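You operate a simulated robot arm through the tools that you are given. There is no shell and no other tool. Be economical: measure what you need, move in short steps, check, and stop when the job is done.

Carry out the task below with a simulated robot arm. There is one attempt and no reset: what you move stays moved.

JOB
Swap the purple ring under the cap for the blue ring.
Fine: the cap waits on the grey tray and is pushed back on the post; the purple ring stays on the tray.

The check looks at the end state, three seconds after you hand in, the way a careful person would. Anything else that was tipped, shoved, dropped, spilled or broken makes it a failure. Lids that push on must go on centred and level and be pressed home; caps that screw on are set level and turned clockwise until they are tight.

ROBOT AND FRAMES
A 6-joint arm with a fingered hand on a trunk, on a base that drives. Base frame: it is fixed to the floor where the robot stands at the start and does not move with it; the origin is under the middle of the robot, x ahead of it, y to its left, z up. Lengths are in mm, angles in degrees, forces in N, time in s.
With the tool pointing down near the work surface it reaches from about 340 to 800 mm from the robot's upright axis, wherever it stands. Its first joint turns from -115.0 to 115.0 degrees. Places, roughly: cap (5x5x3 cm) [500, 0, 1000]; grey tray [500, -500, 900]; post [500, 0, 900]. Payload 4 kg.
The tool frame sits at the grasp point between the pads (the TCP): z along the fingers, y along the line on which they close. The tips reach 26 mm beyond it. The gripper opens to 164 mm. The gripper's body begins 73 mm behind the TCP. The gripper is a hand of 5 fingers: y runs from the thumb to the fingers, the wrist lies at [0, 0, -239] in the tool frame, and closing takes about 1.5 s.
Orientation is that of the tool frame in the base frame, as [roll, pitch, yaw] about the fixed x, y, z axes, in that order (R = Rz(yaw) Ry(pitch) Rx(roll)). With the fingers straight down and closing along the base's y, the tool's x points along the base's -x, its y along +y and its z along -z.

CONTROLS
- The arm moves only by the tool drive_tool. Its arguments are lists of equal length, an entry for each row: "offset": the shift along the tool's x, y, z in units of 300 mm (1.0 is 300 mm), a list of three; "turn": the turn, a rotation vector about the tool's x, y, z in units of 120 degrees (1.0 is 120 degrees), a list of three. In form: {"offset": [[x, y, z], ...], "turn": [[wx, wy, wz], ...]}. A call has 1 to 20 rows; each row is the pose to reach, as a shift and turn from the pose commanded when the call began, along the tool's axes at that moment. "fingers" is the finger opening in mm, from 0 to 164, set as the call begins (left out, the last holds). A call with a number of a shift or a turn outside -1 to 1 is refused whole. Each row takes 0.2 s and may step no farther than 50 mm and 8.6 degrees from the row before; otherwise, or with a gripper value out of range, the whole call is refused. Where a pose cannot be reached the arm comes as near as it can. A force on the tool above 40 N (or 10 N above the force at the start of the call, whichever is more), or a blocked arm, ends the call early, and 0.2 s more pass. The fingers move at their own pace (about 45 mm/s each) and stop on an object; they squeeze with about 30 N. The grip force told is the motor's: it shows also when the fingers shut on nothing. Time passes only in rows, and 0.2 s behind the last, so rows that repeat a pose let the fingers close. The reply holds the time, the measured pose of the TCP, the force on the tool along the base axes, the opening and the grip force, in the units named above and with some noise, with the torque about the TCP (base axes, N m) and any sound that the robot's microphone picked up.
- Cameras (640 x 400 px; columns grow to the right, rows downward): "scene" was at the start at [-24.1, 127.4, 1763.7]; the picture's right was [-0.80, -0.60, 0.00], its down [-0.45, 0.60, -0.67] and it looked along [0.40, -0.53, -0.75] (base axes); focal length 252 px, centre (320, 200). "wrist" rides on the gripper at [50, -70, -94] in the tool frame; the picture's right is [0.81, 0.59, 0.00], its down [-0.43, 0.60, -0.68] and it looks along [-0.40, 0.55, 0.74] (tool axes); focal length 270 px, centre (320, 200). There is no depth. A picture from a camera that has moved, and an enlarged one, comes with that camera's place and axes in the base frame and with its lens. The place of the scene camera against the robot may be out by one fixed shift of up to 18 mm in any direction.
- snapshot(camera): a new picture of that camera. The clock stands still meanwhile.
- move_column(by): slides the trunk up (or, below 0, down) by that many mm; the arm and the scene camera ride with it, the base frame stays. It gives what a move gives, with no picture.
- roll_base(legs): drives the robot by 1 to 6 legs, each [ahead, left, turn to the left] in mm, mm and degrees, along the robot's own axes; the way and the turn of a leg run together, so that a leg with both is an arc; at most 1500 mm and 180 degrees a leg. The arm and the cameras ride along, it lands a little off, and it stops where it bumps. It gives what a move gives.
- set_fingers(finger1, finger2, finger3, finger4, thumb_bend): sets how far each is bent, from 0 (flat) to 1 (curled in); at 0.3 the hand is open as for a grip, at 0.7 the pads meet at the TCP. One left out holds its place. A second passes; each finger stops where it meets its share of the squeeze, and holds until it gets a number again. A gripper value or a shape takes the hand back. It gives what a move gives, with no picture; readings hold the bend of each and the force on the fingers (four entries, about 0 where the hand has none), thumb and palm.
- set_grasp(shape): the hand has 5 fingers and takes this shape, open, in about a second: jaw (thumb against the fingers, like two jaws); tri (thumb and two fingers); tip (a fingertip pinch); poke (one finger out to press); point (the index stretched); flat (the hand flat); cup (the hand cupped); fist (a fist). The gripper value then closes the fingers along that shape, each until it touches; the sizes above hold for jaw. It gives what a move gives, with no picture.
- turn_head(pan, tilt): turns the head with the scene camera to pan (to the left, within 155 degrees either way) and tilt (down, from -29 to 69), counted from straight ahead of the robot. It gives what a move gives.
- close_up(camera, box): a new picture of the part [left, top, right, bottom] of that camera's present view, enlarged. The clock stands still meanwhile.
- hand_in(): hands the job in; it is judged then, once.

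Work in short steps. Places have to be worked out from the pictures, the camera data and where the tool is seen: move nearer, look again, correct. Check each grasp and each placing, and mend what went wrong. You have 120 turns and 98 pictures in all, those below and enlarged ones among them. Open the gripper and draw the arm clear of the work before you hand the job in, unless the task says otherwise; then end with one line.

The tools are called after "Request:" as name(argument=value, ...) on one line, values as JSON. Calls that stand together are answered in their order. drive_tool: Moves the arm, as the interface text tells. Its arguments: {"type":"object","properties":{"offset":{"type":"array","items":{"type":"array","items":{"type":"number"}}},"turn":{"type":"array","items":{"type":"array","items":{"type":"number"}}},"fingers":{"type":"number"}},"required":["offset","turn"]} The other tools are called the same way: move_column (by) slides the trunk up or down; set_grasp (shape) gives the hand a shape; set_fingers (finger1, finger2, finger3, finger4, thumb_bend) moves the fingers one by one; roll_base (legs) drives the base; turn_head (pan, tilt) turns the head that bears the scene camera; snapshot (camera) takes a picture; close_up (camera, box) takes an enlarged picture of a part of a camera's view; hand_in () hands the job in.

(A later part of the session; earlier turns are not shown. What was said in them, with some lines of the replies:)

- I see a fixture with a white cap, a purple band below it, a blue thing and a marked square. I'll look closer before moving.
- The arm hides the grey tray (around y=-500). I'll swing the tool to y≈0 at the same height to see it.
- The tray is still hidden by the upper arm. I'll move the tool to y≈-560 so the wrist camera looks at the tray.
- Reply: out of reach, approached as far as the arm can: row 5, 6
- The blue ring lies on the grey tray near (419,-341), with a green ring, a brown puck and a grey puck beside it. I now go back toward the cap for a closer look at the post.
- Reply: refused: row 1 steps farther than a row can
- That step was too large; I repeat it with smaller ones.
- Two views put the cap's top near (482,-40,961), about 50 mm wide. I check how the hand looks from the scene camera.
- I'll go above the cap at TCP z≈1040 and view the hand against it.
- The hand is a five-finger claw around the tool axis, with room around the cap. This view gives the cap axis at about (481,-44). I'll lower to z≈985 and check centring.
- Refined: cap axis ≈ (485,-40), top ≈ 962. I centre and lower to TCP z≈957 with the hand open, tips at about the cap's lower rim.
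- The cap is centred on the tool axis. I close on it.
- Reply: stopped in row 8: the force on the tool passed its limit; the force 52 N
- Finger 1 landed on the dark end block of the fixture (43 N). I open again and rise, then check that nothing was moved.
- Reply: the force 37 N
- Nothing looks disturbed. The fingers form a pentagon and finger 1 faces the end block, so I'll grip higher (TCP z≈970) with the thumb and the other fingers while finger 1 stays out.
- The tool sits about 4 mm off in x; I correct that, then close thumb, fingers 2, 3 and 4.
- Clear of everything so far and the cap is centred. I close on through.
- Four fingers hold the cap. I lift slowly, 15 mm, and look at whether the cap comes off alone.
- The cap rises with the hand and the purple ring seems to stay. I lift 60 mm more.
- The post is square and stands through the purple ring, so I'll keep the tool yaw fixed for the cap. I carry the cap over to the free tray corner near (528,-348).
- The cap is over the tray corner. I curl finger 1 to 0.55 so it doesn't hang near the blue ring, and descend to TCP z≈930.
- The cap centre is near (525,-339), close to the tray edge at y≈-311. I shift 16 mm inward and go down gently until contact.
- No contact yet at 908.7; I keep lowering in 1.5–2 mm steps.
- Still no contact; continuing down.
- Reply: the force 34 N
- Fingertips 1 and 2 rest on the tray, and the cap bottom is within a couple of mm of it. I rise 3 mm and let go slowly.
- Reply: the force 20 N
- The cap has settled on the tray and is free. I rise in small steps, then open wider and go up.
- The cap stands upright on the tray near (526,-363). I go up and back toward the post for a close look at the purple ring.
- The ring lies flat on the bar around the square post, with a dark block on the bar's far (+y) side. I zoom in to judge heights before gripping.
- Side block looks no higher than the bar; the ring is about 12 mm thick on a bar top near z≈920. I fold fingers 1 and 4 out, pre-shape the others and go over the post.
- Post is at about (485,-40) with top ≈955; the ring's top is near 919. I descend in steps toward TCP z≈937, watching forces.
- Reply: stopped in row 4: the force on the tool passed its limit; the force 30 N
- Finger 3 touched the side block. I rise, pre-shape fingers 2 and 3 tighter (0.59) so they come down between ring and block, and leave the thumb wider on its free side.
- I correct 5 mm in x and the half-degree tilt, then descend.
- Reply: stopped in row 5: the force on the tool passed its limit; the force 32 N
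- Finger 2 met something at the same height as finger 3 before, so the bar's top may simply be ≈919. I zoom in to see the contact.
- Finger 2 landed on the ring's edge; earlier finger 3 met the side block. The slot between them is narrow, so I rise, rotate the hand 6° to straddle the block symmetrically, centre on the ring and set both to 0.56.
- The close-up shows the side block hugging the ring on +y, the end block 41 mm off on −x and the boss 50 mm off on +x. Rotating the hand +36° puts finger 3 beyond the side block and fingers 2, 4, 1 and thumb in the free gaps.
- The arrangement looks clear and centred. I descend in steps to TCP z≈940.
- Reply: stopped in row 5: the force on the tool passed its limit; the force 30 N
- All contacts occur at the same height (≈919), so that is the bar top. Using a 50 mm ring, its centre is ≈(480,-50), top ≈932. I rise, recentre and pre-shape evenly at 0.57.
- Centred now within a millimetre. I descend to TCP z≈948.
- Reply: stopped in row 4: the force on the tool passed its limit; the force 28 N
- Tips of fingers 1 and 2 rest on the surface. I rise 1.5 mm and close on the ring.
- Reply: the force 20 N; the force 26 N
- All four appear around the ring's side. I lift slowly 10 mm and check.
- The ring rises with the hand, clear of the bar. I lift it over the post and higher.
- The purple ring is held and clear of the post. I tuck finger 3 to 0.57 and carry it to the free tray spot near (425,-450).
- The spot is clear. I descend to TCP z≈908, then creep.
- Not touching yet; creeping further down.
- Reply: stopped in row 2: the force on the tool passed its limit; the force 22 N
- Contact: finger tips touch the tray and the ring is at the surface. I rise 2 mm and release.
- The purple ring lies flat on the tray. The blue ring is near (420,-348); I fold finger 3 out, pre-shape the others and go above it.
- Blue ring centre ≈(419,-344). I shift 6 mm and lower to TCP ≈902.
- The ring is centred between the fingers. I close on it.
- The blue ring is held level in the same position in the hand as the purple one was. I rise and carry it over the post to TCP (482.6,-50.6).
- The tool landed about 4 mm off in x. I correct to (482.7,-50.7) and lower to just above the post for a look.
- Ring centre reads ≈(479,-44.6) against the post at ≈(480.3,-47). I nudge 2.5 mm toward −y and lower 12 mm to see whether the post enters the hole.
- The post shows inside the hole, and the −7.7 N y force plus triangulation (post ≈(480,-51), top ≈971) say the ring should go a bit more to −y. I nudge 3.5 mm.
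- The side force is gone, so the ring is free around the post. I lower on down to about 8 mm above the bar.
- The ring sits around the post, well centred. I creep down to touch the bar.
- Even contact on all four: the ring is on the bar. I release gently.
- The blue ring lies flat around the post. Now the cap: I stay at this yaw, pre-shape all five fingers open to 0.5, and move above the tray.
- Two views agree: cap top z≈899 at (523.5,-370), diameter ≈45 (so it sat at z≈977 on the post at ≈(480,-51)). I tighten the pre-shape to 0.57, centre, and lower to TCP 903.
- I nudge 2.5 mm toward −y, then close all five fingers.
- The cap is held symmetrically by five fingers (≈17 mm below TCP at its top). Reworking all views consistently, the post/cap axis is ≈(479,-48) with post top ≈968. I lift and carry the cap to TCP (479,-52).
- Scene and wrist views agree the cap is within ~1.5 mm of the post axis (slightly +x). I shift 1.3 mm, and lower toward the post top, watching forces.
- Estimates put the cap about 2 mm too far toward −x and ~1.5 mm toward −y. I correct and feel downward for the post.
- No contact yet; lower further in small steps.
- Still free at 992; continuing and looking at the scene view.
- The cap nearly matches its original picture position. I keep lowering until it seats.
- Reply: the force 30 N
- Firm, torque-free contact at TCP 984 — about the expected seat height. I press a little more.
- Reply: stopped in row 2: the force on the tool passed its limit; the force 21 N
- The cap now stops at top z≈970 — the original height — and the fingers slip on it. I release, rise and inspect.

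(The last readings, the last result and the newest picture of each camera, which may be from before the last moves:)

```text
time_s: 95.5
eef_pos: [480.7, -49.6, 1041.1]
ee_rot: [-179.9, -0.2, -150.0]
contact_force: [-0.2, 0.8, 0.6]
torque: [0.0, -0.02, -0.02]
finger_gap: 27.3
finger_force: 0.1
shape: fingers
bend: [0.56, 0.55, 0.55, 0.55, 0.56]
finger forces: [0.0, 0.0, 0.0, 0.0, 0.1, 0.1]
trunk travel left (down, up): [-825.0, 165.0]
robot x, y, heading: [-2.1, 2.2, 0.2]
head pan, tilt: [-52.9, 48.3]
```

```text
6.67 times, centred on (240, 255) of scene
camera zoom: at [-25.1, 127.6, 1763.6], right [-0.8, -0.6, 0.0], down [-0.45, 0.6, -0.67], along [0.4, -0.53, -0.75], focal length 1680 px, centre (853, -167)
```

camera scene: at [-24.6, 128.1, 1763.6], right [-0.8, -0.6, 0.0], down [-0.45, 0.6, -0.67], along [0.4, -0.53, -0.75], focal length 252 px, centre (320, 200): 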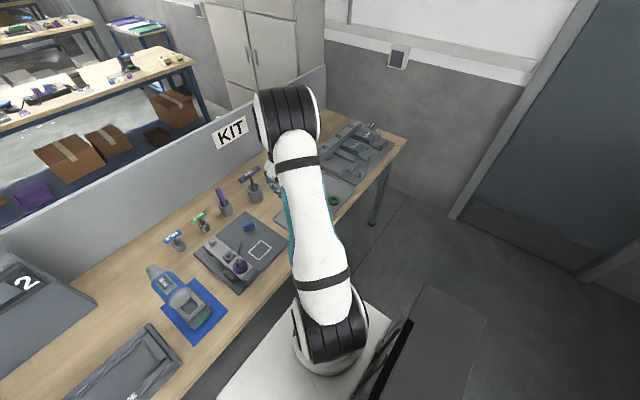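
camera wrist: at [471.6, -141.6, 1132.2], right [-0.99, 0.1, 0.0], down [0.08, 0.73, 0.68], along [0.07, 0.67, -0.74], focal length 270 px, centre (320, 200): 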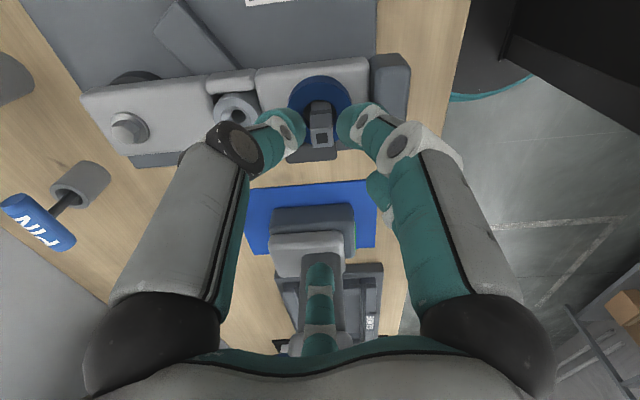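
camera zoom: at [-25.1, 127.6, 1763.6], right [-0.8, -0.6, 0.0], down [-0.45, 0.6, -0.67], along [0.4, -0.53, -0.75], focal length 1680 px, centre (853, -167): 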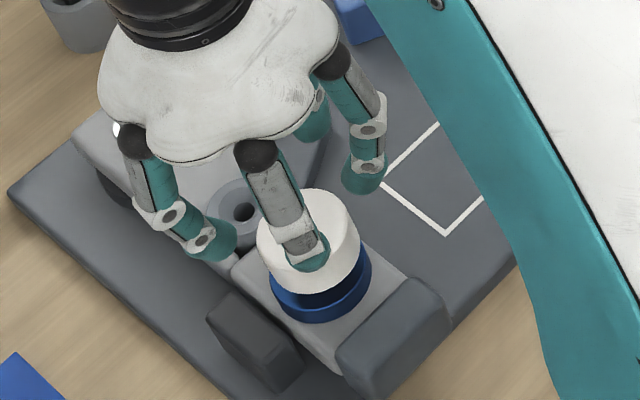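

The cap sits on the post over the blue ring. I clear the arm aside to inspect levelness and seating in detail.

Request:
drive_tool(offset=[[0, 0, -0.15], [0.08, -0.13, -0.18], [0.16, -0.26, -0.18], [0.24, -0.39, -0.18], [0.32, -0.52, -0.18]], turn=[[0, 0, 0], [0, 0, 0], [0, 0, 0], [0, 0, 0], [0, 0, 0]])

Request:
close_up(camera="scene", box=[220, 240, 260, 290])

Request:
snapshot(camera="wrist")

```text
time_s: 96.7
eef_pos: [475.3, -232.3, 1098.1]
ee_rot: [-179.9, -0.1, -149.9]
contact_force: [0.0, -0.1, -0.7]
torque: [0.01, -0.02, -0.02]
finger_gap: 27.1
finger_force: 0.1
shape: fingers
bend: [0.56, 0.55, 0.55, 0.55, 0.56]
finger forces: [0.1, 0.0, 0.0, 0.0, 0.0, 0.1]
trunk travel left (down, up): [-825.0, 165.0]
robot x, y, heading: [-2.6, 0.4, -0.2]
head pan, tilt: [-52.9, 48.3]
```

```text
8.00 times, centred on (240, 265) of scene
camera zoom: at [-24.2, 126.1, 1763.8], right [-0.8, -0.6, 0.0], down [-0.45, 0.6, -0.67], along [0.4, -0.53, -0.75], focal length 2016 px, centre (960, -320)
```

zoom: 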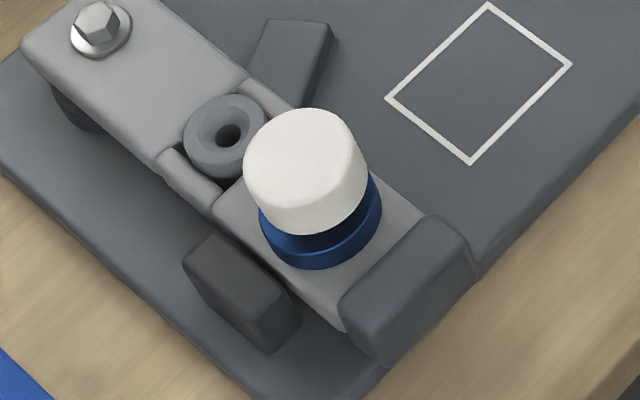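

```text
10 pictures are left
camera wrist: at [466.1, -318.5, 1191.2], right [-0.99, 0.1, 0.0], down [0.08, 0.73, 0.68], along [0.07, 0.67, -0.74], focal length 270 px, centre (320, 200)
```

wrist: 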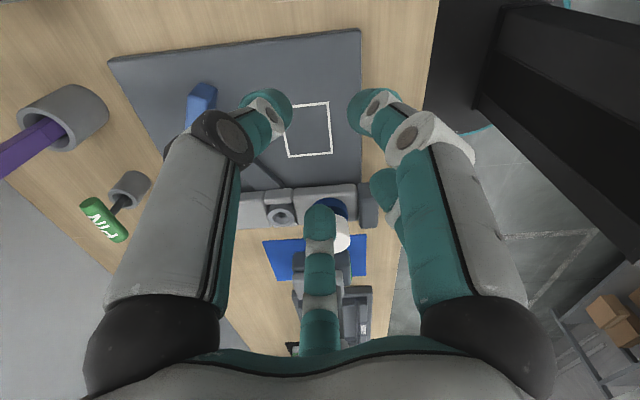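

Cap position, height and tilt match the original within ~1 mm. To make sure it is home, I close the hand and press on the cap's middle from above.

Request:
set_fingers(finger1=0.7, finger2=0.7, finger3=0.7, finger4=0.7, thumb_bend=0.7)

Request:
drive_tool(offset=[[-0.08, 0.13, 0], [-0.16, 0.26, 0], [-0.24, 0.39, 0], [-0.321, 0.524, 0], [-0.321, 0.524, 0.1], [-0.321, 0.524, 0.2], [-0.321, 0.524, 0.27]], turn=[[0, 0, 0], [0, 0, 0], [0, 0, 0], [0, 0, 0], [0, 0, 0], [0, 0, 0], [0, 0, 0]])

Request:
close_up(camera="wrist", box=[220, 60, 440, 240])

```text
time_s: 97.7
eef_pos: [475.2, -231.3, 1096.9]
ee_rot: [-179.9, -0.2, -150.1]
contact_force: [0.9, 0.2, -1.2]
torque: [-0.02, 0.02, 0.0]
finger_gap: 0.0
finger_force: 0.1
shape: fingers
bend: [0.68, 0.68, 0.68, 0.68, 0.69]
finger forces: [0.0, 0.1, 0.0, 0.1, 0.0, 0.0]
trunk travel left (down, up): [-825.0, 165.0]
robot x, y, heading: [-2.6, -2.6, -0.1]
head pan, tilt: [-52.9, 48.3]
```

```text
time_s: 99.3
eef_pos: [482.8, -50.5, 1013.1]
ee_rot: [-179.9, -0.2, -150.0]
contact_force: [-0.1, 0.0, -0.6]
torque: [-0.01, 0.04, -0.01]
finger_gap: 0.0
finger_force: 0.1
shape: fingers
bend: [0.68, 0.68, 0.68, 0.68, 0.69]
finger forces: [0.0, 0.0, 0.1, 0.0, 0.1, 0.1]
trunk travel left (down, up): [-825.0, 165.0]
robot x, y, heading: [2.2, -1.1, -0.1]
head pan, tilt: [-52.9, 48.3]
```

```text
2.22 times, centred on (330, 150) of wrist
camera zoom: at [474.0, -135.3, 1106.7], right [-0.99, 0.1, 0.0], down [0.08, 0.73, 0.67], along [0.07, 0.67, -0.74], focal length 601 px, centre (298, 311)
```

zoom: 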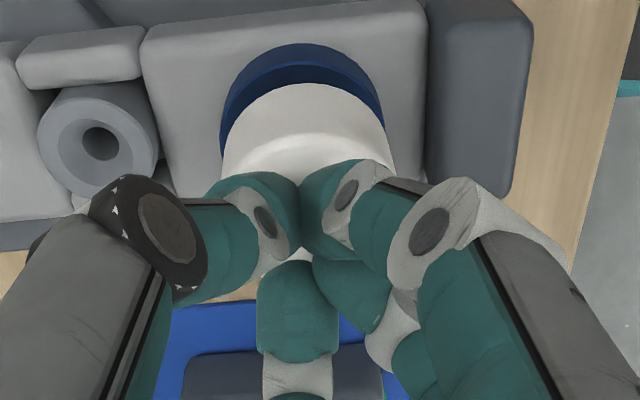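

Fingertips are over the cap's centre. I press down in small steps.

Request:
drive_tool(offset=[[0.004, 0.01, 0], [0.004, 0.01, 0.015], [0.004, 0.01, 0.03], [0.004, 0.01, 0.042], [0.004, 0.01, 0.052]], turn=[[0, 0, 0], [0, 0, 0], [0, 0, 0], [0, 0, 0], [0, 0, 0]])

Request:
drive_tool(offset=[[0, 0, 0.005], [0, 0, 0.01], [0, 0, 0.015], [0, 0, 0.02]], turn=[[0, 0, 0], [0, 0, 0], [0, 0, 0], [0, 0, 0]])

```text
time_s: 100.3
eef_pos: [481.1, -47.3, 1006.8]
ee_rot: [-179.6, 0.4, -150.0]
contact_force: [-5.7, 0.6, 27.7]
torque: [-0.04, 0.25, -0.01]
finger_gap: 0.1
finger_force: 22.9
shape: fingers
bend: [0.68, 0.68, 0.68, 0.69, 0.69]
finger forces: [14.3, 15.2, 7.5, 10.3, 0.1, 0.0]
trunk travel left (down, up): [-825.0, 165.0]
robot x, y, heading: [-1.6, -4.4, 0.2]
head pan, tilt: [-52.9, 48.3]
stopped in row 5: the force on the tool passed its limit (the readings are from after the stop); the commanded pose is now the measured one
```

```text
time_s: 100.7
eef_pos: [481.3, -46.2, 1004.9]
ee_rot: [-179.3, 0.5, -150.0]
contact_force: [-6.6, 1.3, 27.6]
torque: [-0.09, 0.31, -0.02]
finger_gap: 0.0
finger_force: 20.0
shape: fingers
bend: [0.68, 0.68, 0.68, 0.69, 0.69]
finger forces: [14.6, 16.1, 0.0, 10.1, 0.0, 0.1]
trunk travel left (down, up): [-825.0, 165.0]
robot x, y, heading: [-3.4, -2.9, 0.2]
head pan, tilt: [-52.9, 48.3]
stopped in row 1: the force on the tool passed its limit (the readings are from after the stop); the commanded pose is now the measured one
```

Pressed to the 40 N limit with no give beyond compliance. I lift off and look again.

Request:
drive_tool(offset=[[0, 0, -0.05], [0, 0, -0.15], [0, 0, -0.28], [0.08, -0.13, -0.3], [0.16, -0.26, -0.3], [0.24, -0.39, -0.3], [0.32, -0.52, -0.3]], turn=[[-0.004, 0.004, 0], [-0.005, 0.004, 0], [-0.005, 0.004, 0], [-0.005, 0.004, 0], [-0.005, 0.004, 0], [-0.005, 0.004, 0], [-0.005, 0.004, 0]])

Request:
close_up(camera="scene", box=[220, 240, 260, 290])

```text
time_s: 102.3
eef_pos: [472.9, -232.6, 1093.0]
ee_rot: [179.8, -0.1, -150.0]
contact_force: [0.8, -0.4, -0.3]
torque: [0.05, 0.01, 0.0]
finger_gap: 0.0
finger_force: 0.1
shape: fingers
bend: [0.68, 0.68, 0.68, 0.68, 0.69]
finger forces: [0.0, 0.0, 0.1, 0.1, 0.1, 0.0]
trunk travel left (down, up): [-825.0, 165.0]
robot x, y, heading: [-0.4, -0.7, -0.0]
head pan, tilt: [-52.9, 48.3]
```

```text
8.00 times, centred on (240, 265) of scene
camera zoom: at [-24.2, 125.9, 1763.8], right [-0.8, -0.6, 0.0], down [-0.45, 0.6, -0.67], along [0.4, -0.53, -0.75], focal length 2016 px, centre (960, -320)
```

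zoom: 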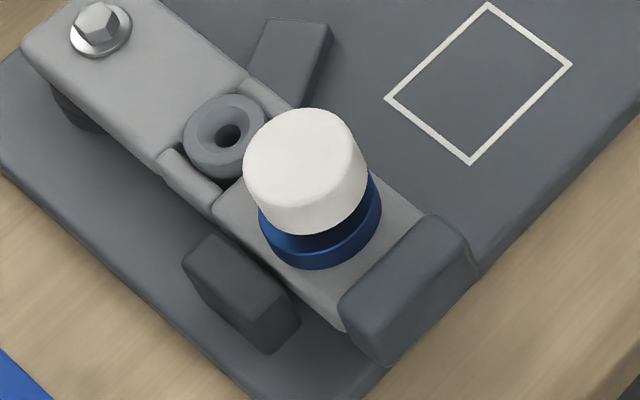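

The cap is unchanged by pressing: seated, centred and level as originally. I open the hand, raise the arm and check the tray once.

Request:
drive_tool(offset=[[0, 0, -0.15], [0.06, -0.1, -0.25], [0.14, -0.23, -0.3], [0.22, -0.36, -0.35], [0.3, -0.49, -0.4], [0.36, -0.6, -0.4]], turn=[[0, 0, 0], [0, 0, 0], [0, 0, 0], [0, 0, 0], [0, 0, 0], [0, 0, 0]])

Request:
set_grasp(shape="jaw")

Request:
snapshot(camera="wrist")

Request:
snapshot(camera="scene")

```text
time_s: 103.7
eef_pos: [472.7, -440.4, 1215.4]
ee_rot: [179.8, -0.1, -150.0]
contact_force: [-0.1, -1.7, -0.4]
torque: [0.03, 0.06, 0.02]
finger_gap: 0.1
finger_force: 0.0
shape: fingers
bend: [0.68, 0.68, 0.68, 0.68, 0.69]
finger forces: [0.1, 0.0, 0.1, 0.0, 0.0, 0.1]
trunk travel left (down, up): [-825.0, 165.0]
robot x, y, heading: [1.0, -1.2, 0.2]
head pan, tilt: [-52.9, 48.3]
```

```text
time_s: 104.6
eef_pos: [473.5, -439.9, 1215.7]
ee_rot: [179.9, -0.2, -150.0]
contact_force: [-0.2, 0.2, 0.6]
torque: [0.0, 0.0, 0.0]
finger_gap: 163.8
finger_force: 0.1
shape: jaw
bend: [0.3, 0.3, 0.3, 0.3, 0.3]
finger forces: [0.1, 0.0, 0.1, 0.1, 0.0, 0.1]
trunk travel left (down, up): [-825.0, 165.0]
robot x, y, heading: [-1.4, 1.6, -0.1]
head pan, tilt: [-52.9, 48.3]
```

```text
7 pictures are left
camera wrist: at [463.9, -525.0, 1309.1], right [-0.99, 0.1, 0.0], down [0.08, 0.73, 0.68], along [0.07, 0.67, -0.74], focal length 270 px, centre (320, 200)
```

wrist: 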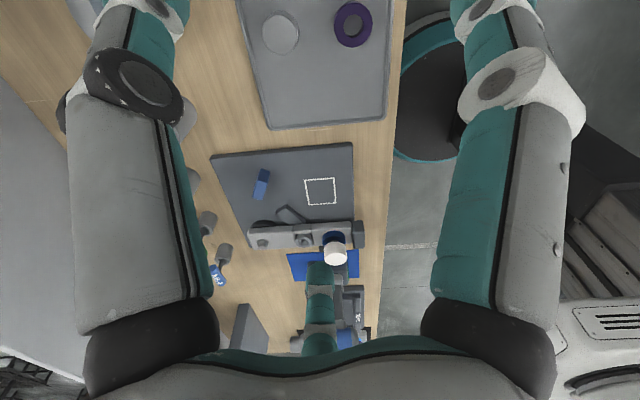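

```text
6 pictures are left
camera scene: at [-24.2, 127.4, 1763.7], right [-0.8, -0.6, 0.0], down [-0.45, 0.6, -0.67], along [0.4, -0.53, -0.75], focal length 252 px, centre (320, 200)
```

scene: 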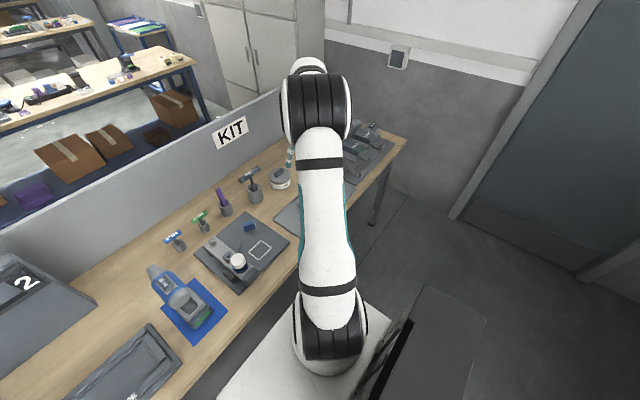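

The pictures show the purple ring flat on the tray, the blue ring under the seated cap, and nothing else disturbed. The hand is open and clear of the work, so I hand in.

Request:
hand_in()

```text
The job is handed in.
```

The blue ring is now under the cap in place of the purple one. The cap is back on the post, level and pressed down to its original height, and the purple ring lies flat on the grey tray. I handed the job in; no verdict came back.
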